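You operate a simulated robot arm through the tools that you are given. There is no shell and no other tool. Be economical: measure what you need, move in short steps, check, and stop when the job is done.

The job below is to be done with a simulated two-armed robot. You get a single attempt, and the scene is never put back.

TASK
Open the right drawer of the counter, take the purple rag and put it inside and shut the drawer again. Take the blue rag from the top of the workbench and put it on the top of the counter. Push the left drawer of the workbench shut. Fetch the short green carton and set it in the inside of the delivery crate. Put the brown block on top of the black grip. Put the red cups on the top of the display table. Any order will do. Set down upright: short green carton, red cups.

It is judged by the outcome, as a careful person would: the job done as asked, and still so three seconds after it is handed in. It fails if anything else is knocked over, pushed out of place, dropped, spilled or broken.

THE ROBOT
Two 7-joint arms with two-finger parallel grippers on one trunk, on a base that drives. Base frame: it is fixed to the floor where the robot stands at the start and does not move with it; the origin is under the middle of the robot, x ahead of it, y to its left, z up. Readings come in m, rad, newtons and seconds.
The left shoulder is at the start at [0.082, 0.174, 1.158], the right one opposite. With the tool pointing down near the work surface each hand reaches from about 0.1 to 0.64 m from the robot's upright axis, wherever it stands, measured 20 degrees to its own side. Places, roughly: CT drawer2 [0.7, -0.1, 0.8]; black grip (4x4x7 cm) [-3.8, -9.3, 0.9]; blue rag (7x10x3 cm) [-1.1, -2.4, 0.9]; brown block (2x4x4 cm) [-3.6, -9.8, 0.9]; inside of the delivery crate [-1.5, -9.6, 0.7]; left drawer of the workbench [-1.2, -3, 0.8]; purple rag (7x10x3 cm) [1, 0.8, 0.9]; red cups (10x10x23 cm) [8.3, -1.2, 0.7]; right drawer of the counter [0.6, -0.1, 0.8]; short green carton [-1.25, -9, 0.75]; top of the counter [0.9, 0.4, 0.9]; top of the display table [8.7, -5, 0.7]. Payload 3.6 kg a hand.
The tool frame of a hand sits at the grasp point between the pads (the TCP): z along the fingers, y along the line on which they close. The tips reach 0.03 m beyond it. The gripper opens to 0.11 m. The fingers are 0.02 m wide and 0.01 m thick; the gripper's body (0.048 by 0.112 m) begins 0.055 m behind the TCP.
Orientation is that of the tool frame in the base frame, as [roll, pitch, yaw] about the fixed x, y, z axes, in that order (R = Rz(yaw) Ry(pitch) Rx(roll)). With the fingers straight down and closing along the base's y, the tool's x points along the base's -x, its y along +y and its z along -z.

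THE INTERFACE
- The arms move only by the tool jog_arm. It takes "left_targets", "right_targets" or both (then of equal length, played together; a hand with none holds still); each is a list that holds one entry, the list of rows, each a list of 7 numbers: the turn, a rotation vector about the base's x, y, z in rad, then the shift along the base's x, y, z in m, then the closure, from 0 (fully open) to 1 (shut). In form: [[[ax, ay, az, tx, ty, tz, jaw], ...]]. A call has 1 to 12 rows; each row is the pose to reach, as a shift and turn from the pose commanded when the call began. Each row takes 0.2 s and may step no farther than 0.05 m and 0.15 rad from the row before; otherwise, or with a gripper value out of range, the whole call is refused. Where a pose cannot be reached the arm comes as near as it can. A force on the tool above 40 N (or 10 N above the force at the start of the call, whichever is more), or a blocked arm, ends the call early, and 0.2 s more pass. The fingers move at their own pace (about 0.153 m/s each) and stop on an object; they squeeze with about 28 N. The grip force told is the motor's: it shows also when the fingers shut on nothing. Time passes only in rows, and 0.2 s behind the last, so rows that repeat a pose let the fingers close. It gives the time, the measured TCP pose, the force on the tool (base axes), the opening and the grip force at its end, in the units of the frame above (readings bear some noise), with the torque about the TCP (base axes, N m) and any sound that the robot's microphone picked up.
- Cameras (640 x 400 px; columns grow to the right, rows downward): "scene" is now at [0.152, 0.0079, 1.2931]; the picture's right is [0.12, -0.99, 0.00], its down [-0.89, -0.11, -0.44] and it looks along [0.43, 0.05, -0.90] (base axes); focal length 214 px, centre (320, 200). "left" rides on the left gripper at [0.072, -0.017, -0.103] in its tool frame; the picture's right is [0.23, 0.97, 0.00], its down [-0.76, 0.18, -0.62] and it looks along [-0.61, 0.14, 0.78] (tool axes); focal length 222 px, centre (320, 200). "right" rides on the right gripper at [0.072, 0.017, -0.103] in its tool frame; the picture's right is [-0.23, 0.97, 0.00], its down [-0.76, -0.18, -0.62] and it looks along [-0.61, -0.14, 0.78] (tool axes); focal length 222 px, centre (320, 200). There is no depth. A picture from a camera that has moved, and an enlarged one, comes with that camera's place and axes in the base frame and with its lens.
- get_image(camera): a new picture of that camera. It takes no simulated time.
- raise_lower(by): slides the trunk up (or, below 0, down) by that many m; the arms and the scene camera ride with it, the base frame stays. It gives what a move gives, with no picture.
- roll_base(legs): drives the robot by 1 to 6 legs, each [ahead, left, turn to the left] in m, m and rad, along the robot's own axes; the way and the turn of a leg run together, so that a leg with both is an arc; at most 1.5 m and 3.142 rad a leg. The arms and the cameras ride along, it lands a little off, and it stops where it bumps. It gives what a move gives.
- head_to(pan, tilt): turns the head with the scene camera to pan (to the left, within 1.501 rad either way) and tilt (down, from -0.506 to 1.204), counted from straight ahead of the robot. It gives what a move gives.
- enlarge(camera, box): a new picture of the part [left, top, right, bottom] of that camera's present view, enlarged. It takes no simulated time.
- sign_off(): hands the job in; it is judged then, once.

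Go step by step. Nothing tells you exact positions but the pictures and the camera data: compare them with the known pose of the tool, close in by small moves and look again before you grip or let go. The budget is 196 turns and 176 pictures, counting those below and the enlarged ones. Unless the task says otherwise, let go and move clear before handing in, and close with one line.

The tools are called after "Call:" by a JSON object that holds its "fn" and its "kwargs". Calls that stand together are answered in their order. jog_arm: Moves the arms, as the interface text tells. Its arguments: {"type":"object","properties":{"left_targets":{"type":"array"},"right_targets":{"type":"array"}},"required":[]} The other tools are called the same way: raise_lower (by) slides the trunk up or down; roll_base (legs) drives the base; head_to (pan, tilt) turns the head that bears the scene camera; get_image (camera) takes a picture; enlarge (camera, box) takes an enlarged picture of a part of a camera's view; sign_off () hands the job in.

At the start:

```text
clock: 0.0
left_ee_pos: [0.3161, 0.2638, 1.0793]
left_ee_rot: [-3.14, 0.001, -3.141]
left_force: [-0.1, 0.3, -0.4]
left_torque: [0.03, 0.0, 0.0]
left_gripper_width: 0.1101
left_gripper_force: 0.0
right_ee_pos: [0.3394, -0.0775, 1.0871]
right_ee_rot: [3.141, -0.003, -3.142]
right_force: [-0.1, -0.3, -0.4]
right_torque: [-0.03, 0.0, 0.01]
right_gripper_width: 0.1099
right_gripper_force: 0.1
trunk travel left (down, up): [-0.275, 0.488]
robot x, y, heading: [0.0009, 0.0021, 0.0]
head pan, tilt: [0.119, 1.119]
```

scene: 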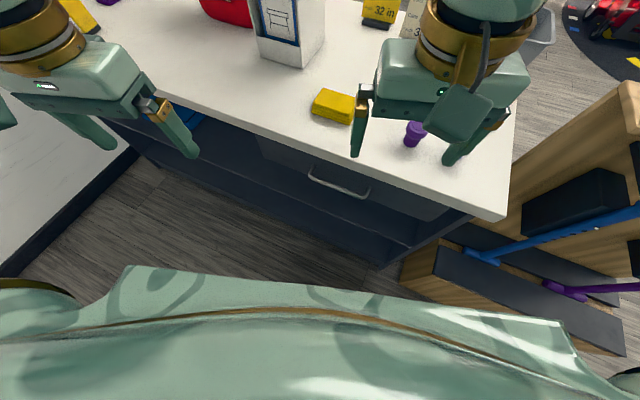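
right: 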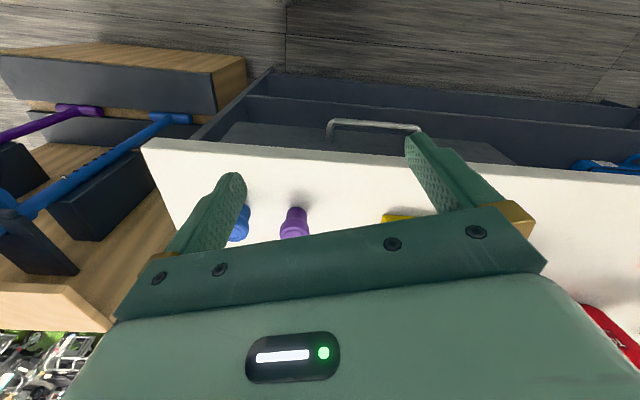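
left: 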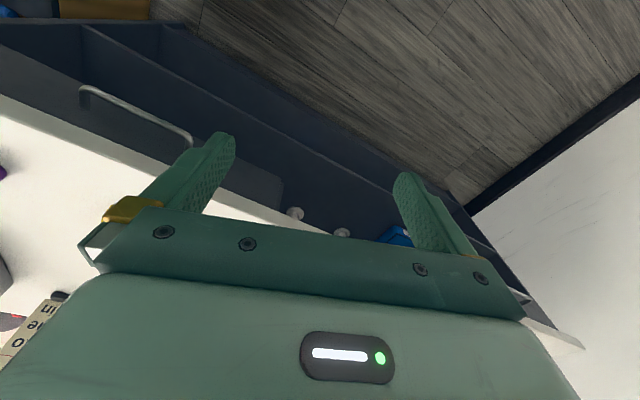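

I see the counter ahead, turned a little, with a drawer handle in front of me. I'll look around with the head before moving.

Call:
{"fn": "head_to", "kwargs": {"pan": 0.3, "tilt": 0.6}}

Call:
{"fn": "get_image", "kwargs": {"camera": "scene"}}

```text
clock: 0.9
left_ee_pos: [0.3169, 0.2633, 1.0807]
left_ee_rot: [-3.141, 0.001, -3.139]
left_force: [0.0, 0.9, -0.4]
left_torque: [-0.01, -0.02, 0.02]
left_gripper_width: 0.1101
left_gripper_force: 0.0
right_ee_pos: [0.3388, -0.0784, 1.0881]
right_ee_rot: [3.141, -0.002, -3.141]
right_force: [-0.8, -0.2, 0.6]
right_torque: [0.0, 0.02, 0.0]
right_gripper_width: 0.1099
right_gripper_force: 0.1
trunk travel left (down, up): [-0.275, 0.488]
robot x, y, heading: [0.0001, 0.0007, 0.0]
head pan, tilt: [0.3, 0.6]
```

```text
172 pictures are left
camera scene: at [0.175, 0.0266, 1.3328], right [0.3, -0.96, 0.0], down [-0.54, -0.17, -0.82], along [0.79, 0.24, -0.57], focal length 214 px, centre (320, 200)
```

scene: 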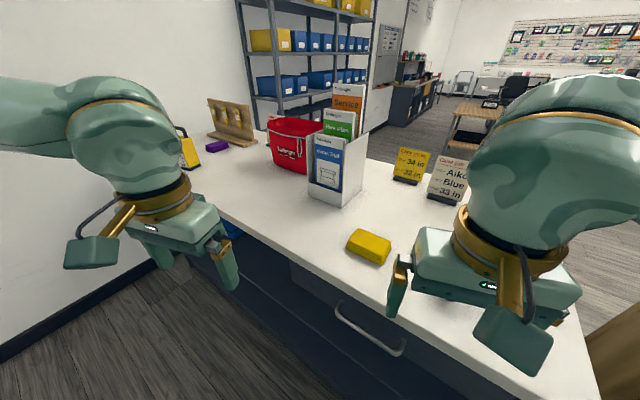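

The counter is turned about 0.29 rad; the purple rag is near (1.07, 0.88). I'll back off a bit, turn square to the counter and look at the drawer handle.

Call:
{"fn": "roll_base", "kwargs": {"legs": [[-0.25, 0.0, -0.29]]}}

Call:
{"fn": "head_to", "kwargs": {"pan": 0.0, "tilt": 0.8}}

Call:
{"fn": "get_image", "kwargs": {"camera": "scene"}}

Call:
{"fn": "get_image", "kwargs": {"camera": "right"}}

```text
clock: 2.8
left_ee_pos: [0.1344, 0.1982, 1.0811]
left_ee_rot: [3.141, -0.001, 2.855]
left_force: [0.1, -0.7, 0.8]
left_torque: [0.0, -0.01, 0.0]
left_gripper_width: 0.11
left_gripper_force: 0.1
right_ee_pos: [0.0605, -0.1352, 1.0874]
right_ee_rot: [-3.139, -0.001, 2.853]
right_force: [-0.4, -0.7, -0.4]
right_torque: [-0.01, -0.03, -0.04]
right_gripper_width: 0.1096
right_gripper_force: 0.2
trunk travel left (down, up): [-0.275, 0.488]
robot x, y, heading: [-0.2436, 0.0379, -0.289]
head pan, tilt: [0.3, 0.6]
```

```text
clock: 3.5
left_ee_pos: [0.1361, 0.1972, 1.0801]
left_ee_rot: [-3.141, 0.0, 2.854]
left_force: [-0.2, 0.7, 0.6]
left_torque: [-0.02, 0.03, 0.0]
left_gripper_width: 0.11
left_gripper_force: 0.1
right_ee_pos: [0.0598, -0.1363, 1.0873]
right_ee_rot: [3.14, -0.003, 2.853]
right_force: [0.0, 0.6, 1.3]
right_torque: [0.01, -0.03, 0.01]
right_gripper_width: 0.11
right_gripper_force: 0.1
trunk travel left (down, up): [-0.275, 0.488]
robot x, y, heading: [-0.2442, 0.0319, -0.29]
head pan, tilt: [0.0, 0.799]
```

```text
171 pictures are left
camera scene: at [-0.0788, -0.0126, 1.316], right [-0.28, -0.96, 0.0], down [-0.69, 0.2, -0.7], along [0.67, -0.2, -0.72], focal length 214 px, centre (320, 200)
```

scene: 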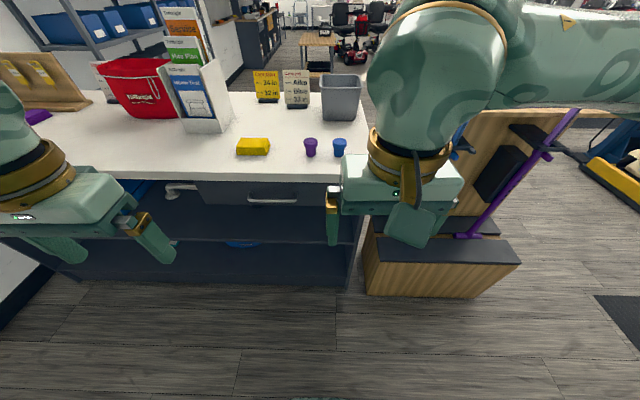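

```text
170 pictures are left
camera right: at [-0.0049, -0.0997, 1.1909], right [0.5, 0.87, 0.0], down [0.68, -0.39, 0.62], along [0.54, -0.31, -0.78], focal length 222 px, centre (320, 200)
```

right: 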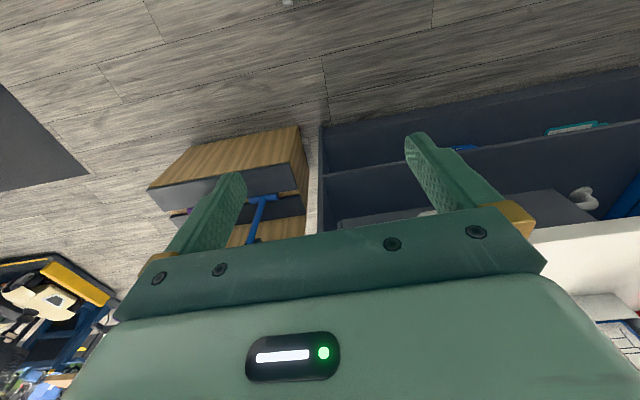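

Square to the counter now. Enlarging the drawer region.

Call:
{"fn": "enlarge", "kwargs": {"camera": "scene", "box": [140, 120, 380, 270]}}

Call:
{"fn": "enlarge", "kwargs": {"camera": "scene", "box": [0, 40, 240, 190]}}

```text
2.67 times, centred on (260, 195) of scene
camera zoom: at [-0.0788, -0.0126, 1.316], right [-0.28, -0.96, 0.0], down [-0.69, 0.2, -0.7], along [0.67, -0.2, -0.72], focal length 572 px, centre (480, 213)
```

zoom: 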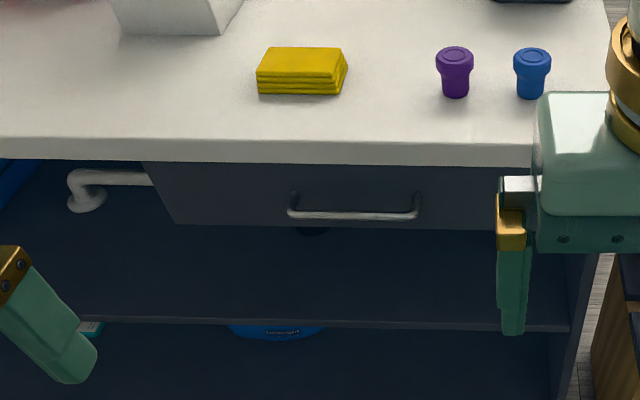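

```text
2.67 times, centred on (120, 115) of scene
camera zoom: at [-0.0788, -0.0126, 1.316], right [-0.28, -0.96, 0.0], down [-0.69, 0.2, -0.7], along [0.67, -0.2, -0.72], focal length 572 px, centre (853, 427)
```

zoom: 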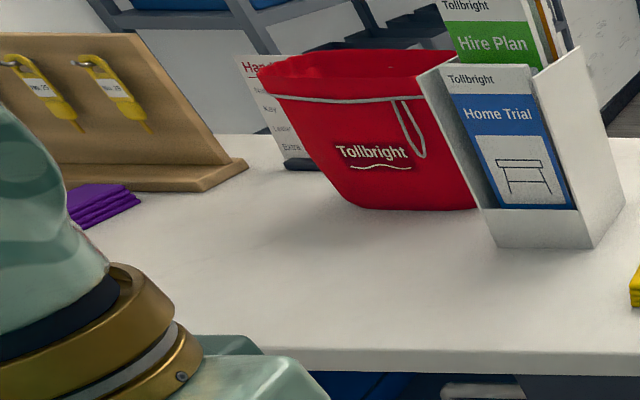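

Handle is near (0.457, 0.0, 0.786); the purple rag is about 1.02 m left along the counter and 0.33 m in from the edge. I'll take the rag first with the left hand: drive left, then closer, then look.

Call:
{"fn": "roll_base", "kwargs": {"legs": [[0.0, 0.96, 0.0], [0.25, 0.0, 0.0]]}}

Call:
{"fn": "head_to", "kwargs": {"pan": 0.3, "tilt": 0.9}}

Call:
{"fn": "get_image", "kwargs": {"camera": "scene"}}

Call:
{"fn": "get_image", "kwargs": {"camera": "left"}}

```text
clock: 10.0
left_ee_pos: [0.6525, 1.0404, 1.0802]
left_ee_rot: [3.141, -0.003, 2.845]
left_force: [0.5, 0.3, 0.5]
left_torque: [-0.02, 0.02, -0.01]
left_gripper_width: 0.1102
left_gripper_force: 0.1
right_ee_pos: [0.5735, 0.7088, 1.0879]
right_ee_rot: [3.141, 0.0, 2.843]
right_force: [-0.2, -0.7, 0.0]
right_torque: [0.06, -0.01, 0.02]
right_gripper_width: 0.1099
right_gripper_force: 0.1
trunk travel left (down, up): [-0.275, 0.488]
robot x, y, heading: [0.2723, 0.8809, -0.299]
head pan, tilt: [0.0, 0.799]
```

```text
clock: 10.8
left_ee_pos: [0.6504, 1.0412, 1.0808]
left_ee_rot: [-3.141, 0.0, 2.846]
left_force: [0.0, -0.1, 0.6]
left_torque: [0.01, 0.0, 0.03]
left_gripper_width: 0.1099
left_gripper_force: 0.2
right_ee_pos: [0.5729, 0.7075, 1.0875]
right_ee_rot: [-3.141, -0.002, 2.843]
right_force: [-0.3, -0.4, 0.2]
right_torque: [0.03, 0.01, 0.01]
right_gripper_width: 0.1099
right_gripper_force: 0.1
trunk travel left (down, up): [-0.275, 0.488]
robot x, y, heading: [0.2711, 0.8786, -0.297]
head pan, tilt: [0.3, 0.901]
```

```text
167 pictures are left
camera scene: at [0.4332, 0.856, 1.3081], right [0.0, -1.0, 0.0], down [-0.78, 0.0, -0.62], along [0.62, 0.0, -0.78], focal length 214 px, centre (320, 200)
```

scene: 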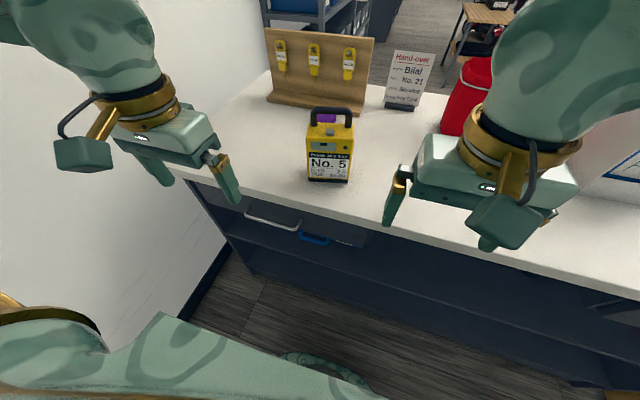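

```text
166 pictures are left
camera left: at [0.5776, 1.0456, 1.1849], right [0.07, 1.0, 0.0], down [0.78, -0.05, 0.62], along [0.62, -0.04, -0.78], focal length 222 px, centre (320, 200)
```

left: 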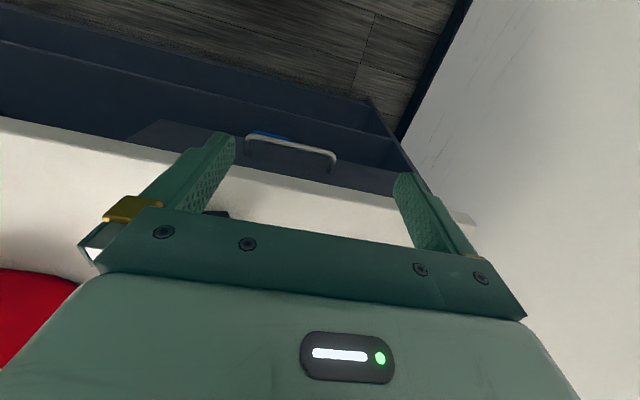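

A left drawer also exists, and a yellow box stands in front of the purple rag (rag near (1.105, 0.83)). I'll raise both hands above the box, then drive 0.17 m closer.

Call:
{"fn": "jog_arm", "kwargs": {"left_targets": [[[0, 0, 0, 0, 0, 0.05, 0], [0, 0, 0, 0, 0, 0.1, 0], [0, 0, 0, 0, 0, 0.15, 0], [0, 0, 0, 0, 0, 0.15, 0]]], "right_targets": [[[0, 0, 0, 0, 0, 0.05, 0], [0, 0, 0, 0, 0, 0.1, 0], [0, 0, 0, 0, 0, 0.15, 0], [0, 0, 0, 0, 0, 0.15, 0]]]}}

Call:
{"fn": "roll_base", "kwargs": {"legs": [[0.16, 0.0, 0.0]]}}

Call:
{"fn": "get_image", "kwargs": {"camera": "scene"}}

```text
clock: 11.8
left_ee_pos: [0.6528, 1.0408, 1.2288]
left_ee_rot: [-3.138, -0.003, 2.845]
left_force: [0.3, 0.5, 0.0]
left_torque: [-0.02, 0.03, -0.03]
left_gripper_width: 0.11
left_gripper_force: 0.0
right_ee_pos: [0.5748, 0.7086, 1.238]
right_ee_rot: [-3.142, -0.004, 2.843]
right_force: [0.5, -0.2, -0.8]
right_torque: [-0.01, 0.03, 0.0]
right_gripper_width: 0.11
right_gripper_force: 0.0
trunk travel left (down, up): [-0.275, 0.488]
robot x, y, heading: [0.2691, 0.8832, -0.301]
head pan, tilt: [0.3, 0.901]
```

```text
clock: 13.2
left_ee_pos: [0.8044, 0.9951, 1.229]
left_ee_rot: [-3.141, -0.002, 2.848]
left_force: [-0.2, 0.2, 0.2]
left_torque: [0.01, 0.04, 0.04]
left_gripper_width: 0.1099
left_gripper_force: 0.1
right_ee_pos: [0.7264, 0.6617, 1.2376]
right_ee_rot: [3.141, -0.003, 2.846]
right_force: [-0.2, -0.3, 0.0]
right_torque: [-0.01, 0.05, 0.04]
right_gripper_width: 0.11
right_gripper_force: 0.2
trunk travel left (down, up): [-0.275, 0.488]
robot x, y, heading: [0.4246, 0.8336, -0.292]
head pan, tilt: [0.3, 0.901]
```

```text
165 pictures are left
camera scene: at [0.5871, 0.8097, 1.3078], right [0.01, -1.0, 0.0], down [-0.78, 0.0, -0.62], along [0.62, 0.0, -0.78], focal length 214 px, centre (320, 200)
```

scene: 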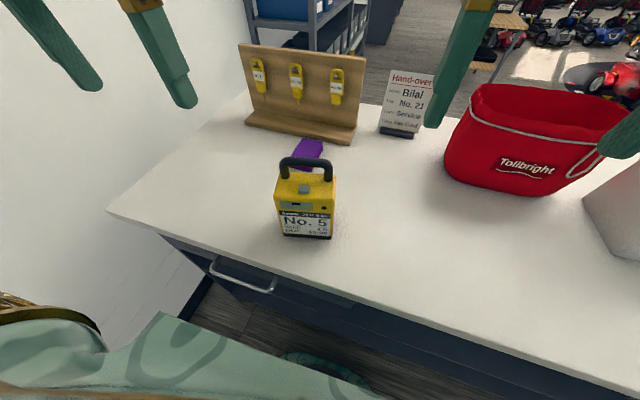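

Call:
{"fn": "enlarge", "kwargs": {"camera": "scene", "box": [230, 100, 390, 250]}}

```text
2.67 times, centred on (310, 175) of scene
camera zoom: at [0.5871, 0.8097, 1.3078], right [0.01, -1.0, 0.0], down [-0.78, 0.0, -0.62], along [0.62, 0.0, -0.78], focal length 572 px, centre (347, 267)
```

zoom: 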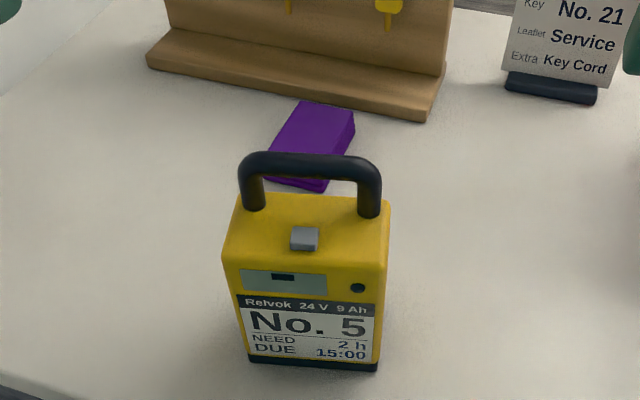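

Rag centre ≈ (1.063, 0.848), long axis roughly along my heading. Move the left hand over it at a safe height.

Call:
{"fn": "jog_arm", "kwargs": {"left_targets": [[[0, 0, 0, 0.037, -0.021, 0, 0], [0, 0, 0, 0.074, -0.042, 0, 0], [0, 0, -0.02, 0.111, -0.063, 0, 0], [0, 0, -0.04, 0.148, -0.084, 0, 0], [0, 0, -0.06, 0.185, -0.105, 0, 0], [0, 0, -0.07, 0.222, -0.126, 0, 0], [0, 0, -0.07, 0.259, -0.147, 0, 0], [0, 0, -0.07, 0.259, -0.147, -0.04, 0], [0, 0, -0.07, 0.259, -0.147, -0.08, 0], [0, 0, -0.07, 0.259, -0.147, -0.12, 0]]]}}

Call:
{"fn": "get_image", "kwargs": {"camera": "scene"}}

Call:
{"fn": "get_image", "kwargs": {"camera": "left"}}

```text
clock: 15.4
left_ee_pos: [1.0054, 0.869, 1.105]
left_ee_rot: [-3.139, 0.006, 2.78]
left_force: [-0.2, 0.0, 0.2]
left_torque: [-0.01, 0.02, 0.01]
left_gripper_width: 0.1098
left_gripper_force: 0.1
left hand out of reach, approached as far as the arm can: row 3, 4, 5, 6, 7, 8, 9, 10
right_ee_pos: [0.7262, 0.6621, 1.2381]
right_ee_rot: [-3.141, -0.002, 2.847]
right_force: [0.6, 1.0, -0.2]
right_torque: [-0.04, -0.02, 0.0]
right_gripper_width: 0.1101
right_gripper_force: 0.0
trunk travel left (down, up): [-0.275, 0.488]
robot x, y, heading: [0.4223, 0.8319, -0.292]
head pan, tilt: [0.3, 0.901]
```

```text
163 pictures are left
camera scene: at [0.5862, 0.8103, 1.308], right [0.01, -1.0, 0.0], down [-0.78, 0.0, -0.62], along [0.62, 0.0, -0.78], focal length 214 px, centre (320, 200)
```

scene: 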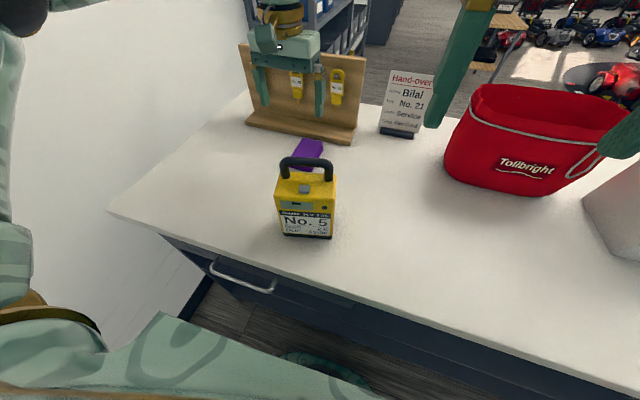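

```text
162 pictures are left
camera left: at [0.9317, 0.8801, 1.2091], right [0.13, 0.99, 0.0], down [0.77, -0.1, 0.63], along [0.62, -0.08, -0.78], focal length 222 px, centre (320, 200)
```

left: 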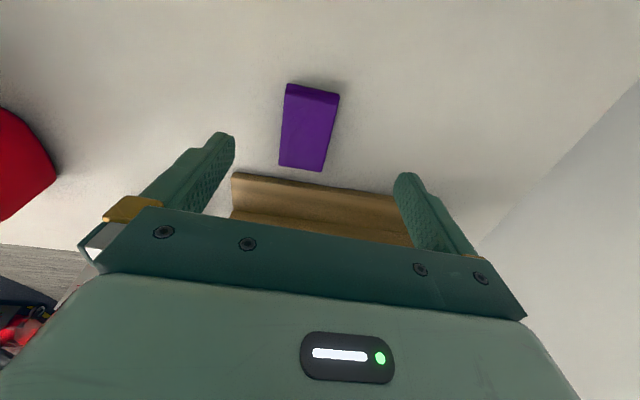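

From the hand camera the rag centre is at about (1.041, 0.848). The arm is near its reach limit up high; I'll test a short descent.

Call:
{"fn": "jog_arm", "kwargs": {"left_targets": [[[0, 0, 0.0, -0.022, 0, -0.03, 0], [0, 0, 0.0, -0.022, 0, -0.06, 0]]]}}

```text
clock: 16.0
left_ee_pos: [0.9825, 0.868, 1.0457]
left_ee_rot: [-3.139, 0.0, 2.779]
left_force: [0.6, -0.4, 0.3]
left_torque: [0.01, 0.01, 0.04]
left_gripper_width: 0.1099
left_gripper_force: 0.1
right_ee_pos: [0.7262, 0.6623, 1.2372]
right_ee_rot: [-3.139, -0.002, 2.846]
right_force: [0.3, -0.1, 0.0]
right_torque: [0.02, -0.01, 0.02]
right_gripper_width: 0.1101
right_gripper_force: 0.0
trunk travel left (down, up): [-0.275, 0.488]
robot x, y, heading: [0.4229, 0.8299, -0.295]
head pan, tilt: [0.3, 0.901]
```

Shifts count from the reached pose. Now move over the rag centre and down.

Call:
{"fn": "jog_arm", "kwargs": {"left_targets": [[[0, 0, 0.03, 0.026, -0.01, -0.01, 0], [0, 0, 0.06, 0.052, -0.019, -0.02, 0], [0, 0, 0.06, 0.053, -0.019, -0.05, 0]]]}}

Call:
{"fn": "get_image", "kwargs": {"camera": "left"}}

```text
clock: 16.8
left_ee_pos: [1.0268, 0.8613, 0.9975]
left_ee_rot: [-3.139, 0.0, 2.838]
left_force: [0.7, 0.1, -0.1]
left_torque: [0.01, 0.03, -0.04]
left_gripper_width: 0.1099
left_gripper_force: 0.1
left hand out of reach, approached as far as the arm can: row 2, 3
right_ee_pos: [0.727, 0.6629, 1.2381]
right_ee_rot: [-3.141, -0.003, 2.847]
right_force: [-0.1, -0.6, 0.5]
right_torque: [0.01, 0.02, 0.02]
right_gripper_width: 0.1097
right_gripper_force: 0.2
trunk travel left (down, up): [-0.275, 0.488]
robot x, y, heading: [0.4242, 0.8374, -0.293]
head pan, tilt: [0.3, 0.901]
```

```text
161 pictures are left
camera left: at [0.9532, 0.8662, 1.1019], right [0.07, 1.0, 0.0], down [0.78, -0.06, 0.62], along [0.62, -0.05, -0.78], focal length 222 px, centre (320, 200)
```

left: 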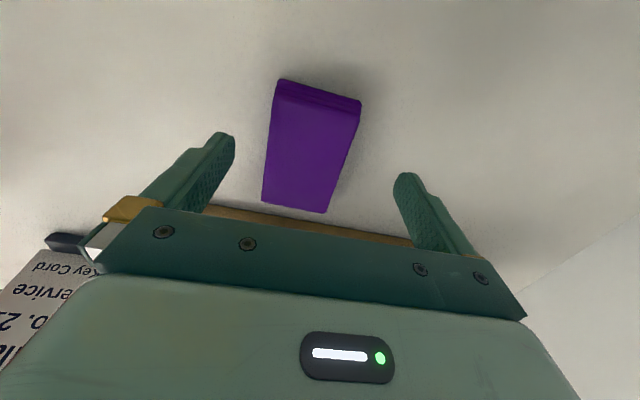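

Rag is centred between the fingers. Descend to grasp height and close.

Call:
{"fn": "jog_arm", "kwargs": {"left_targets": [[[0, 0, 0, 0.003, -0.007, -0.03, 0], [0, 0, 0, 0.005, -0.007, -0.06, 0], [0, 0, 0, 0.005, -0.007, -0.063, 0.6], [0, 0, 0, 0.005, -0.007, -0.063, 1], [0, 0, 0, 0.005, -0.007, -0.063, 1]]]}}

Call:
{"fn": "get_image", "kwargs": {"camera": "left"}}

```text
clock: 17.6
left_ee_pos: [1.0235, 0.8725, 0.9498]
left_ee_rot: [-3.14, 0.015, 2.847]
left_force: [-5.3, 6.0, 23.2]
left_torque: [0.97, 0.17, 0.53]
left_gripper_width: 0.0662
left_gripper_force: 28.2
left hand out of reach, approached as far as the arm can: row 1, 2, 3, 4
right_ee_pos: [0.7224, 0.6639, 1.2389]
right_ee_rot: [3.14, 0.0, 2.85]
right_force: [-0.5, 0.5, -0.5]
right_torque: [0.01, 0.03, -0.06]
right_gripper_width: 0.1099
right_gripper_force: 0.0
trunk travel left (down, up): [-0.275, 0.488]
robot x, y, heading: [0.4224, 0.8364, -0.292]
head pan, tilt: [0.3, 0.901]
stopped in row 4 (left hand): the force on the tool passed its limit at 50 N (the readings are from after the stop); the commanded pose is now the measured one
```

```text
160 pictures are left
camera left: at [0.9484, 0.8784, 1.0532], right [0.07, 1.0, -0.01], down [0.77, -0.05, 0.63], along [0.63, -0.05, -0.77], focal length 222 px, centre (320, 200)
```

left: 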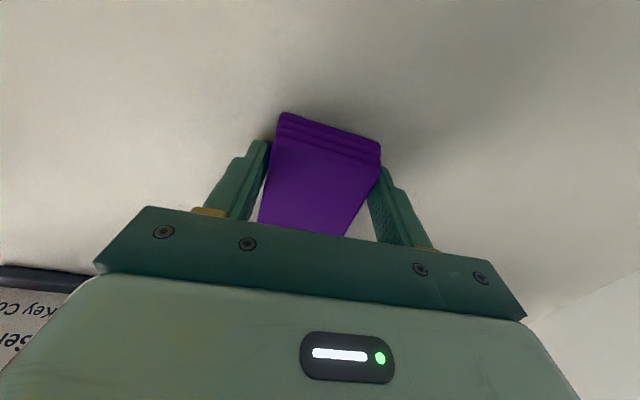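

The rag is gripped (0.066 m), with the tips touching the counter. Lift straight up.

Call:
{"fn": "jog_arm", "kwargs": {"left_targets": [[[0, 0, 0, 0, 0, 0.03, 1], [0, 0, 0, 0, 0, 0.07, 1], [0, 0, 0, 0, 0, 0.11, 1], [0, 0, 0, -0.01, 0, 0.15, 1], [0, 0, 0, -0.02, 0, 0.19, 1], [0, 0, 0, -0.03, 0, 0.23, 1], [0, 0, 0, -0.06, 0.01, 0.25, 1], [0, 0, 0, -0.09, 0.02, 0.25, 1]]]}}

Call:
{"fn": "get_image", "kwargs": {"camera": "left"}}

Call:
{"fn": "get_image", "kwargs": {"camera": "scene"}}

```text
clock: 19.4
left_ee_pos: [0.9329, 0.8931, 1.1984]
left_ee_rot: [-3.14, 0.012, 2.843]
left_force: [-0.2, 0.5, -0.7]
left_torque: [0.0, 0.01, 0.0]
left_gripper_width: 0.0661
left_gripper_force: 28.2
left hand out of reach, approached as far as the arm can: row 6
right_ee_pos: [0.7233, 0.6635, 1.2384]
right_ee_rot: [3.141, 0.0, 2.849]
right_force: [-1.1, 0.0, 0.3]
right_torque: [-0.02, -0.02, -0.02]
right_gripper_width: 0.1099
right_gripper_force: 0.0
trunk travel left (down, up): [-0.275, 0.488]
robot x, y, heading: [0.4227, 0.8348, -0.292]
head pan, tilt: [0.3, 0.901]
```

```text
159 pictures are left
camera left: at [0.8588, 0.8977, 1.3015], right [0.07, 1.0, -0.01], down [0.77, -0.05, 0.63], along [0.63, -0.05, -0.78], focal length 222 px, centre (320, 200)
```

left: 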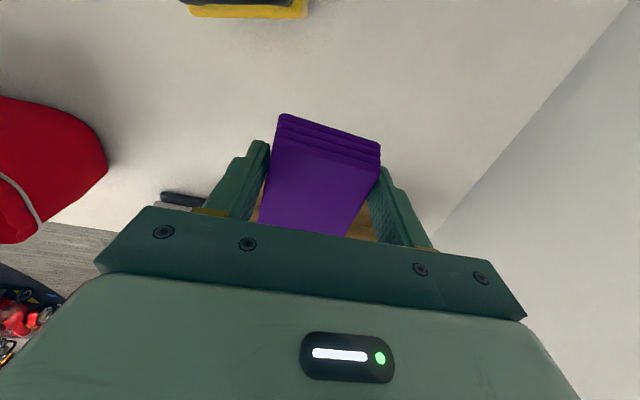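

```text
158 pictures are left
camera scene: at [0.5846, 0.8112, 1.3082], right [0.01, -1.0, 0.0], down [-0.78, -0.01, -0.62], along [0.62, 0.0, -0.78], focal length 214 px, centre (320, 200)
```

scene: 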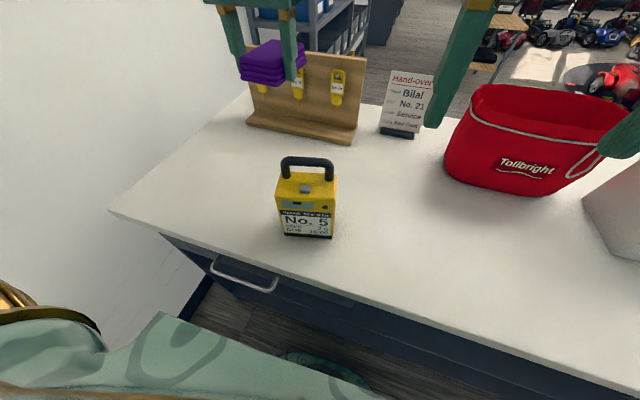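

Rag is held. Back away from the counter and slide right so I stand square in front of the right drawer.

Call:
{"fn": "roll_base", "kwargs": {"legs": [[-0.33, 0.0, 0.0], [0.0, -0.795, 0.0]]}}

Call:
{"fn": "head_to", "kwargs": {"pan": 0.0, "tilt": 0.9}}

Call:
{"fn": "get_image", "kwargs": {"camera": "scene"}}

```text
clock: 25.6
left_ee_pos: [0.3758, 0.2146, 1.1982]
left_ee_rot: [-3.141, 0.011, 2.832]
left_force: [1.1, -0.1, 0.1]
left_torque: [0.0, 0.04, 0.0]
left_gripper_width: 0.0649
left_gripper_force: 28.1
right_ee_pos: [0.1648, -0.0121, 1.2379]
right_ee_rot: [3.141, -0.001, 2.838]
right_force: [0.5, -0.1, -0.3]
right_torque: [-0.01, 0.0, 0.0]
right_gripper_width: 0.1099
right_gripper_force: 0.0
trunk travel left (down, up): [-0.275, 0.488]
robot x, y, heading: [-0.1361, 0.1649, -0.307]
head pan, tilt: [0.3, 0.901]
```

```text
clock: 26.4
left_ee_pos: [0.3758, 0.2164, 1.1981]
left_ee_rot: [-3.14, 0.012, 2.832]
left_force: [1.2, -0.2, -1.2]
left_torque: [0.01, 0.02, 0.01]
left_gripper_width: 0.065
left_gripper_force: 28.4
right_ee_pos: [0.1648, -0.0122, 1.2374]
right_ee_rot: [3.141, -0.002, 2.838]
right_force: [-0.4, 0.0, 0.5]
right_torque: [0.01, 0.02, 0.0]
right_gripper_width: 0.1099
right_gripper_force: 0.1
trunk travel left (down, up): [-0.275, 0.488]
robot x, y, heading: [-0.1354, 0.1622, -0.3]
head pan, tilt: [0.0, 0.901]
```

```text
157 pictures are left
camera scene: at [0.0227, 0.1153, 1.308], right [-0.3, -0.95, 0.0], down [-0.75, 0.23, -0.62], along [0.59, -0.19, -0.78], focal length 214 px, centre (320, 200)
```

scene: 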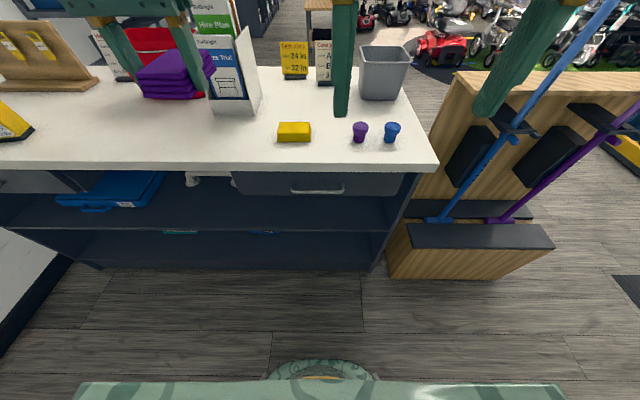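

Standing square, the handle is 0.615 m ahead at about (0.456, -0.008, 0.786). I'll turn the right hand to point forward with fingers closing vertically, while lowering it (two calls).

Call:
{"fn": "jog_arm", "kwargs": {"right_targets": [[[0.0569, -0.1081, -0.0864, 0.006, 0.003, -0.03, 0.4], [0.1138, -0.2161, -0.1728, 0.0125, 0.0066, -0.06, 0.4], [0.1708, -0.3242, -0.2591, 0.0188, 0.01, -0.09, 0.4], [0.2277, -0.4322, -0.3455, 0.025, 0.013, -0.12, 0.4], [0.2846, -0.5403, -0.4319, 0.031, 0.0165, -0.15, 0.4], [0.3415, -0.6484, -0.5183, 0.0375, 0.02, -0.18, 0.4], [0.3984, -0.7564, -0.6047, 0.044, 0.023, -0.21, 0.4], [0.4554, -0.8645, -0.691, 0.05, 0.0264, -0.24, 0.4], [0.5123, -0.9725, -0.7774, 0.056, 0.03, -0.27, 0.4], [0.5692, -1.0806, -0.8638, 0.0625, 0.033, -0.3, 0.4], [0.6261, -1.1887, -0.9502, 0.069, 0.0363, -0.33, 0.4], [0.683, -1.2967, -1.0366, 0.075, 0.0395, -0.36, 0.4]]]}}

Call:
{"fn": "get_image", "kwargs": {"camera": "scene"}}

```text
clock: 29.1
left_ee_pos: [0.3764, 0.2134, 1.1967]
left_ee_rot: [-3.141, 0.01, 2.833]
left_force: [0.3, -1.0, -1.1]
left_torque: [0.01, 0.01, 0.05]
left_gripper_width: 0.0647
left_gripper_force: 27.5
right_ee_pos: [0.2755, 0.0345, 1.052]
right_ee_rot: [1.824, 0.21, 1.435]
right_force: [1.0, -0.2, 0.3]
right_torque: [0.01, 0.01, 0.01]
right_gripper_width: 0.0661
right_gripper_force: 0.0
right hand out of reach, approached as far as the arm can: row 6, 7, 8, 9, 10, 11, 12
trunk travel left (down, up): [-0.275, 0.488]
robot x, y, heading: [-0.1347, 0.1668, -0.303]
head pan, tilt: [0.0, 0.901]
stopped in row 12 (right hand): the arm was blocked; the commanded pose is now the measured one
```

```text
156 pictures are left
camera scene: at [0.0231, 0.1146, 1.3079], right [-0.3, -0.95, 0.0], down [-0.75, 0.24, -0.62], along [0.59, -0.19, -0.78], focal length 214 px, centre (320, 200)
```

scene: 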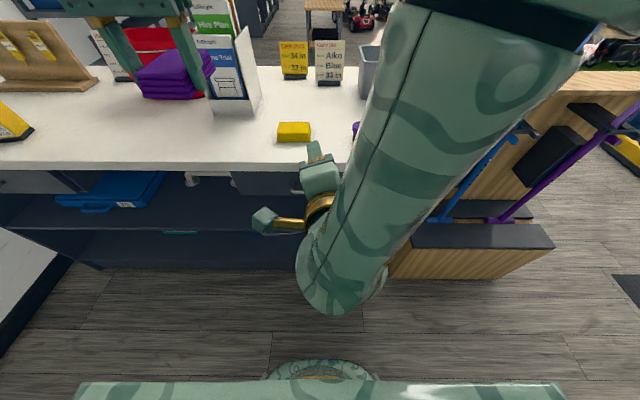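

The arm runs short near the body; lowering the trunk gives it room. I'll lower by 0.26 m and look.

Call:
{"fn": "raise_lower", "kwargs": {"by": -0.25}}

Call:
{"fn": "get_image", "kwargs": {"camera": "right"}}

Call:
{"fn": "get_image", "kwargs": {"camera": "scene"}}

```text
clock: 30.6
left_ee_pos: [0.3829, 0.2142, 1.0513]
left_ee_rot: [-3.137, -0.005, 2.833]
left_force: [-0.3, 0.6, -0.8]
left_torque: [0.01, 0.02, -0.02]
left_gripper_width: 0.0648
left_gripper_force: 27.3
right_ee_pos: [0.3127, -0.0141, 0.9164]
right_ee_rot: [1.741, 0.259, 1.277]
right_force: [0.3, 0.0, -0.3]
right_torque: [-0.01, -0.01, 0.02]
right_gripper_width: 0.0661
right_gripper_force: 0.0
trunk travel left (down, up): [-0.135, 0.628]
robot x, y, heading: [-0.1345, 0.1653, -0.303]
head pan, tilt: [0.0, 0.901]
stopped: the arm was blocked; the commanded pose is now the measured one
```

```text
155 pictures are left
camera right: at [0.2392, 0.0897, 0.9298], right [0.17, -0.02, 0.99], down [-0.84, -0.53, 0.13], along [0.52, -0.85, -0.11], focal length 222 px, centre (320, 200)
```

right: 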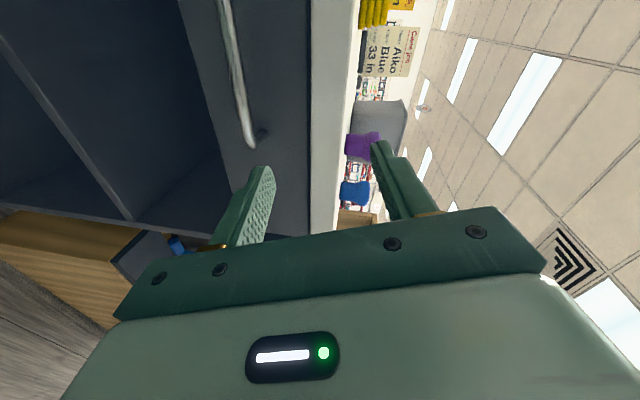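

```text
154 pictures are left
camera scene: at [0.0955, 0.0928, 1.1607], right [-0.3, -0.95, 0.0], down [-0.75, 0.24, -0.62], along [0.59, -0.19, -0.78], focal length 214 px, centre (320, 200)
```

scene: 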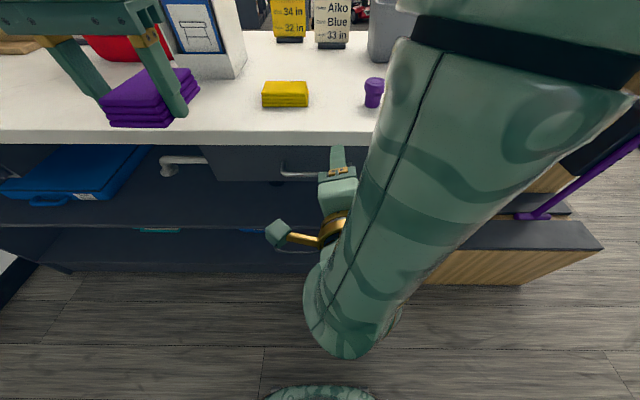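

The hand now points almost straight at the drawer; I need to level it, lower 0.126 m and come to about 9 cm in front of the bar.

Call:
{"fn": "jog_arm", "kwargs": {"right_targets": [[[0.032, -0.039, 0.002, 0.0095, 0.0055, -0.021, 0.4], [0.065, -0.078, 0.005, 0.019, 0.011, -0.042, 0.4], [0.097, -0.117, 0.007, 0.0285, 0.0165, -0.063, 0.4], [0.129, -0.156, 0.01, 0.038, 0.022, -0.084, 0.4], [0.162, -0.195, 0.012, 0.0475, 0.0275, -0.105, 0.4], [0.194, -0.234, 0.015, 0.057, 0.033, -0.126, 0.4]]]}}

Call:
{"fn": "get_image", "kwargs": {"camera": "right"}}

Call:
{"fn": "get_image", "kwargs": {"camera": "scene"}}

```text
clock: 32.0
left_ee_pos: [0.3798, 0.2147, 1.0542]
left_ee_rot: [-3.139, -0.004, 2.833]
left_force: [-0.9, 0.5, -0.5]
left_torque: [0.03, 0.0, 0.0]
left_gripper_width: 0.0646
left_gripper_force: 27.5
right_ee_pos: [0.3852, 0.008, 0.9503]
right_ee_rot: [1.619, 0.025, 1.258]
right_force: [-0.8, -0.5, -0.4]
right_torque: [0.01, -0.02, -0.01]
right_gripper_width: 0.0659
right_gripper_force: 0.1
right hand out of reach, approached as far as the arm can: row 1, 2, 3, 4, 5, 6
trunk travel left (down, up): [-0.135, 0.628]
robot x, y, heading: [-0.1322, 0.1635, -0.306]
head pan, tilt: [0.0, 0.901]
```

```text
153 pictures are left
camera right: at [0.3106, 0.108, 0.9698], right [-0.02, -0.21, 0.98], down [-0.84, -0.53, -0.13], along [0.55, -0.82, -0.16], focal length 222 px, centre (320, 200)
```

right: 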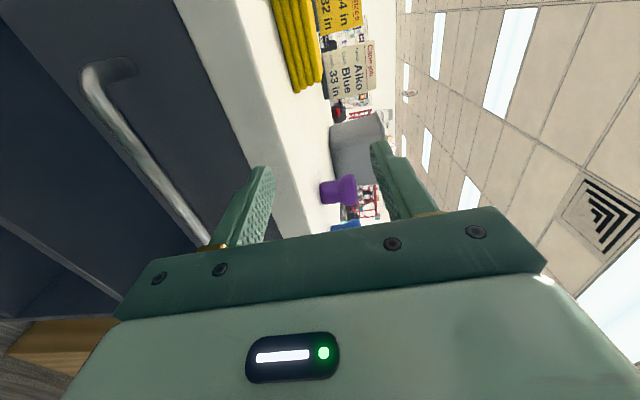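

```text
152 pictures are left
camera scene: at [0.0938, 0.0932, 1.1619], right [-0.3, -0.95, 0.0], down [-0.75, 0.24, -0.62], along [0.59, -0.19, -0.78], focal length 214 px, centre (320, 200)
```

scene: 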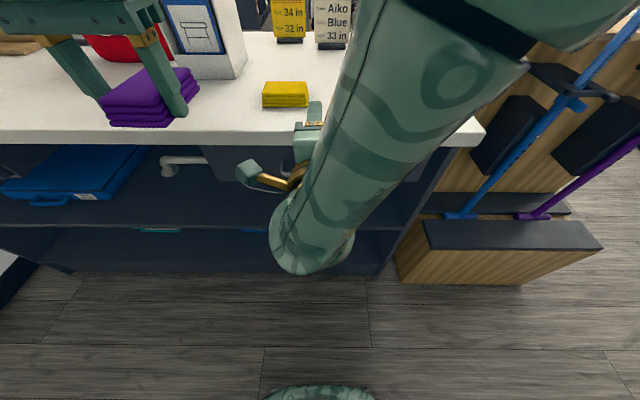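

The wrist can't bend enough at this height; I'll try lowering the trunk further now that the arm is further forward.

Call:
{"fn": "raise_lower", "kwargs": {"by": -0.13}}

Call:
{"fn": "get_image", "kwargs": {"camera": "right"}}

```text
clock: 32.8
left_ee_pos: [0.3822, 0.2123, 0.9973]
left_ee_rot: [-3.14, -0.009, 2.831]
left_force: [-0.1, -0.6, -0.2]
left_torque: [-0.01, 0.03, 0.0]
left_gripper_width: 0.0645
left_gripper_force: 28.3
right_ee_pos: [0.4022, 0.0018, 0.8727]
right_ee_rot: [1.678, 0.017, 1.253]
right_force: [-9.2, 2.5, 27.0]
right_torque: [0.14, -0.08, 0.0]
right_gripper_width: 0.0533
right_gripper_force: 0.1
trunk travel left (down, up): [-0.083, 0.68]
robot x, y, heading: [-0.1339, 0.1649, -0.307]
head pan, tilt: [0.0, 0.901]
stopped: the force on the tool passed its limit at 62 N (the readings are from after the stop); the commanded pose is now the measured one
```

```text
151 pictures are left
camera right: at [0.3283, 0.1024, 0.899], right [0.03, -0.23, 0.97], down [-0.85, -0.53, -0.1], along [0.53, -0.82, -0.21], focal length 222 px, centre (320, 200)
```

right: 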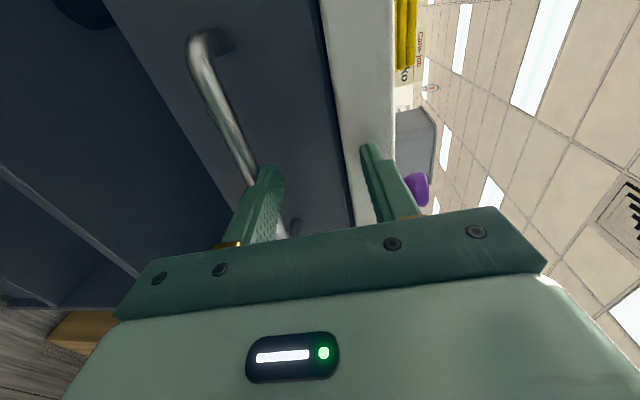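

The lower finger came down on the bar, so the bar is really at about (0.424, -0.004, 0.826). Back off 7 cm, then lower.

Call:
{"fn": "jog_arm", "kwargs": {"right_targets": [[[0, 0, 0, 0, 0, 0.01, 0.4], [0, 0, 0, -0.033, 0.01, 0.01, 0.4], [0, 0, 0, -0.066, 0.02, 0.01, 0.4], [0, 0, 0, -0.066, 0.02, -0.02, 0.4], [0, 0, 0, -0.066, 0.02, -0.046, 0.4]]]}}

Call:
{"fn": "get_image", "kwargs": {"camera": "right"}}

```text
clock: 34.0
left_ee_pos: [0.3849, 0.2122, 0.9959]
left_ee_rot: [-3.14, -0.013, 2.831]
left_force: [-0.5, 0.3, -1.4]
left_torque: [-0.01, 0.03, 0.0]
left_gripper_width: 0.0645
left_gripper_force: 27.6
right_ee_pos: [0.3411, 0.0176, 0.8774]
right_ee_rot: [1.688, 0.017, 1.25]
right_force: [1.3, -2.3, 7.4]
right_torque: [-0.06, -0.17, -0.06]
right_gripper_width: 0.062
right_gripper_force: 0.1
right hand out of reach, approached as far as the arm can: row 4, 5
trunk travel left (down, up): [-0.083, 0.68]
robot x, y, heading: [-0.138, 0.168, -0.306]
head pan, tilt: [0.0, 0.901]
```

```text
150 pictures are left
camera right: at [0.2681, 0.1176, 0.9046], right [0.04, -0.24, 0.97], down [-0.85, -0.52, -0.09], along [0.53, -0.82, -0.22], focal length 222 px, centre (320, 200)
```

right: 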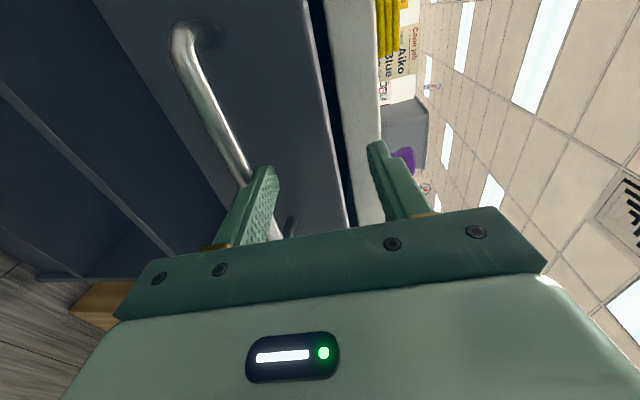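

Call:
{"fn": "enlarge", "kwargs": {"camera": "right", "box": [140, 0, 460, 250]}}

Call:
{"fn": "head_to", "kwargs": {"pan": 0.0, "tilt": 0.75}}

Call:
{"fn": "get_image", "kwargs": {"camera": "scene"}}

```text
1.60 times, centred on (300, 125) of right
camera zoom: at [0.2681, 0.1176, 0.9046], right [0.04, -0.24, 0.97], down [-0.85, -0.52, -0.09], along [0.53, -0.82, -0.22], focal length 355 px, centre (352, 320)
```

zoom: 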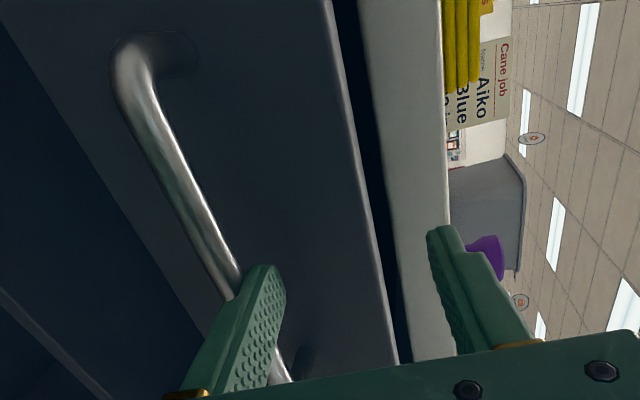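

```text
clock: 34.7
left_ee_pos: [0.3838, 0.2133, 0.9957]
left_ee_rot: [-3.14, -0.013, 2.833]
left_force: [-0.1, 0.7, -0.5]
left_torque: [0.0, 0.02, -0.01]
left_gripper_width: 0.0645
left_gripper_force: 27.5
right_ee_pos: [0.3412, 0.0181, 0.8773]
right_ee_rot: [1.688, 0.016, 1.25]
right_force: [2.3, -1.0, 7.9]
right_torque: [-0.02, -0.15, -0.05]
right_gripper_width: 0.0615
right_gripper_force: 0.1
trunk travel left (down, up): [-0.083, 0.68]
robot x, y, heading: [-0.1375, 0.1665, -0.302]
head pan, tilt: [0.0, 0.75]
```

```text
148 pictures are left
camera scene: at [0.1292, 0.0818, 1.1142], right [-0.3, -0.95, 0.0], down [-0.68, 0.22, -0.7], along [0.67, -0.21, -0.71], focal length 214 px, centre (320, 200)
```

scene: 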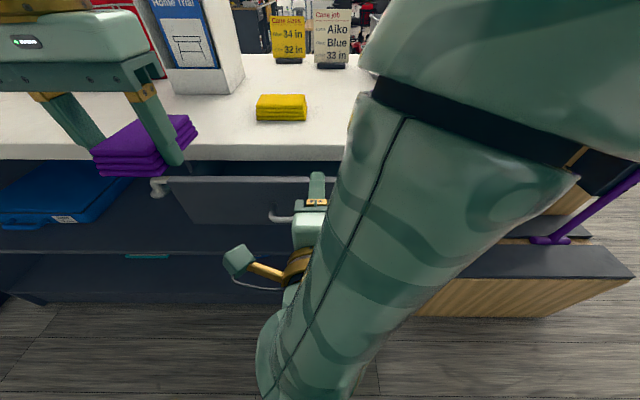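

The finger friction has already drawn the drawer out ~6 cm, and the bar is now near (0.364, 0.018, 0.826). With that room I can grip the bar from above: lift, and tilt the hand to point down with the fingers closing along the pull direction.

Call:
{"fn": "jog_arm", "kwargs": {"right_targets": [[[0, 0, 0, 0, 0, 0.03, 0.4], [0.036, 0.114, 0, 0, 0, 0.06, 0.4], [0.078, 0.248, 0, 0, 0, 0.08, 0.4], [0.12, 0.382, 0, 0, 0, 0.1, 0.4], [0.162, 0.515, 0, 0.003, 0, 0.1, 0.4], [0.204, 0.649, 0, 0.006, 0, 0.1, 0.4], [0.246, 0.782, 0, 0.01, 0, 0.1, 0.4], [0.288, 0.916, 0, 0.014, 0, 0.1, 0.4], [0.33, 1.049, 0, 0.018, 0, 0.1, 0.4], [0.36, 1.145, 0, 0.02, 0, 0.1, 0.4]]]}}

Call:
{"fn": "get_image", "kwargs": {"camera": "right"}}

Call:
{"fn": "get_image", "kwargs": {"camera": "scene"}}

```text
clock: 36.9
left_ee_pos: [0.3855, 0.2133, 0.9967]
left_ee_rot: [-3.14, -0.015, 2.832]
left_force: [0.4, 0.3, -1.3]
left_torque: [-0.05, -0.01, -0.01]
left_gripper_width: 0.0642
left_gripper_force: 28.0
right_ee_pos: [0.3593, 0.0173, 0.9756]
right_ee_rot: [2.89, 0.017, 1.281]
right_force: [-0.1, 0.6, -0.5]
right_torque: [0.01, -0.02, -0.02]
right_gripper_width: 0.0661
right_gripper_force: 0.1
trunk travel left (down, up): [-0.083, 0.68]
robot x, y, heading: [-0.1363, 0.1657, -0.308]
head pan, tilt: [0.0, 0.75]
```

```text
147 pictures are left
camera right: at [0.3717, 0.0902, 1.0778], right [0.84, -0.48, 0.25], down [-0.53, -0.63, 0.57], along [-0.12, -0.61, -0.78], focal length 222 px, centre (320, 200)
```

right: 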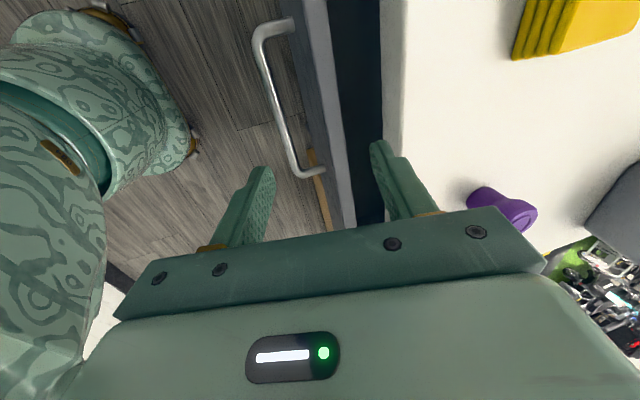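

```text
146 pictures are left
camera scene: at [0.1318, 0.0811, 1.1175], right [-0.3, -0.95, 0.0], down [-0.65, 0.2, -0.73], along [0.7, -0.22, -0.68], focal length 214 px, centre (320, 200)
```

scene: 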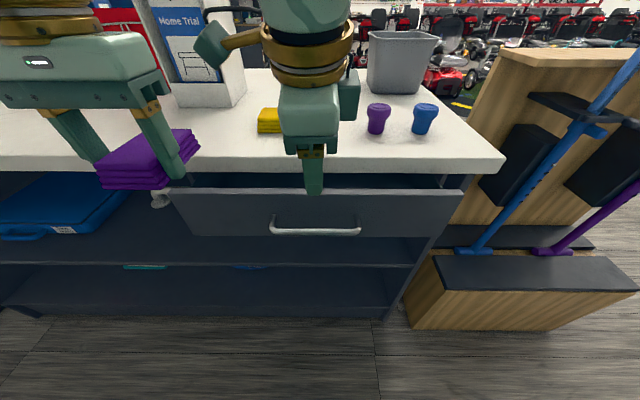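

Clear view: bar centre (0.355, 0.016, 0.826), panel face about 3 cm behind it. Make the hand vertical, narrow the opening and lower it around the bar, stopping to check before closing.

Call:
{"fn": "jog_arm", "kwargs": {"right_targets": [[[0.03, 0.1, 0, -0.004, 0, 0, 0.67], [0.065, 0.21, 0, -0.008, 0, -0.02, 0.67], [0.065, 0.21, 0, -0.008, 0, -0.055, 0.67], [0.065, 0.21, 0, -0.008, 0, -0.09, 0.67], [0.065, 0.21, 0, -0.008, 0, -0.12, 0.67]]]}}

Call:
{"fn": "get_image", "kwargs": {"camera": "right"}}

```text
clock: 38.1
left_ee_pos: [0.3854, 0.2123, 0.9968]
left_ee_rot: [-3.139, -0.017, 2.833]
left_force: [-0.4, -0.2, -0.2]
left_torque: [-0.02, 0.02, -0.02]
left_gripper_width: 0.0643
left_gripper_force: 27.9
right_ee_pos: [0.3521, 0.0175, 0.8557]
right_ee_rot: [3.105, 0.014, 1.285]
right_force: [-0.3, 0.6, 0.7]
right_torque: [-0.01, 0.03, 0.0]
right_gripper_width: 0.0363
right_gripper_force: 0.1
trunk travel left (down, up): [-0.083, 0.68]
robot x, y, heading: [-0.1324, 0.1656, -0.307]
head pan, tilt: [0.0, 0.75]
```

```text
145 pictures are left
camera right: at [0.3842, 0.0847, 0.9584], right [0.87, -0.49, 0.04], down [-0.4, -0.67, 0.63], along [-0.28, -0.56, -0.78], focal length 222 px, centre (320, 200)
```

right: 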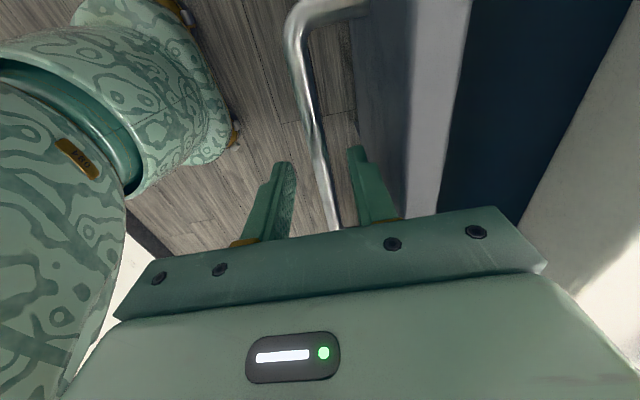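

The bar sits between the fingers. Lower slightly, close, then pull by backing the base.

Call:
{"fn": "jog_arm", "kwargs": {"right_targets": [[[0, 0, 0, 0, 0, -0.025, 0.67], [0, 0, 0, 0, 0, -0.025, 1], [0, 0, 0, 0, 0, -0.025, 1]]]}}

Call:
{"fn": "roll_base", "kwargs": {"legs": [[-0.18, 0, 0]]}}

Call:
{"fn": "get_image", "kwargs": {"camera": "scene"}}

```text
clock: 38.9
left_ee_pos: [0.3854, 0.2115, 0.9962]
left_ee_rot: [-3.14, -0.015, 2.833]
left_force: [0.3, -0.8, -0.5]
left_torque: [-0.01, 0.0, 0.04]
left_gripper_width: 0.0644
left_gripper_force: 28.1
right_ee_pos: [0.3519, 0.0161, 0.831]
right_ee_rot: [3.107, 0.016, 1.283]
right_force: [3.2, -0.2, 0.1]
right_torque: [0.58, -0.2, -0.98]
right_gripper_width: 0.0117
right_gripper_force: 45.2
trunk travel left (down, up): [-0.083, 0.68]
robot x, y, heading: [-0.1351, 0.1643, -0.305]
head pan, tilt: [0.0, 0.75]
```

```text
clock: 40.4
left_ee_pos: [0.2136, 0.2687, 0.9951]
left_ee_rot: [-3.139, -0.015, 2.833]
left_force: [0.3, -0.6, -1.0]
left_torque: [0.02, -0.01, 0.0]
left_gripper_width: 0.0644
left_gripper_force: 27.7
right_ee_pos: [0.1809, 0.0724, 0.8311]
right_ee_rot: [3.108, 0.016, 1.283]
right_force: [5.0, 13.1, -3.3]
right_torque: [-0.34, 0.03, -0.95]
right_gripper_width: 0.0118
right_gripper_force: 45.1
trunk travel left (down, up): [-0.083, 0.68]
robot x, y, heading: [-0.308, 0.2207, -0.304]
head pan, tilt: [0.0, 0.75]
```

```text
144 pictures are left
camera scene: at [-0.0399, 0.1369, 1.1175], right [-0.3, -0.95, 0.0], down [-0.65, 0.2, -0.73], along [0.7, -0.22, -0.68], focal length 214 px, centre (320, 200)
```

scene: 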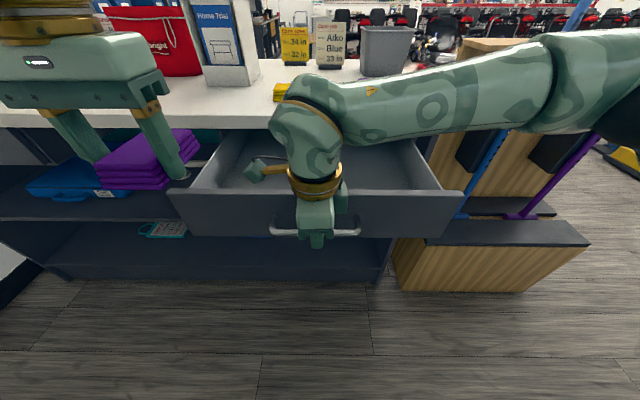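

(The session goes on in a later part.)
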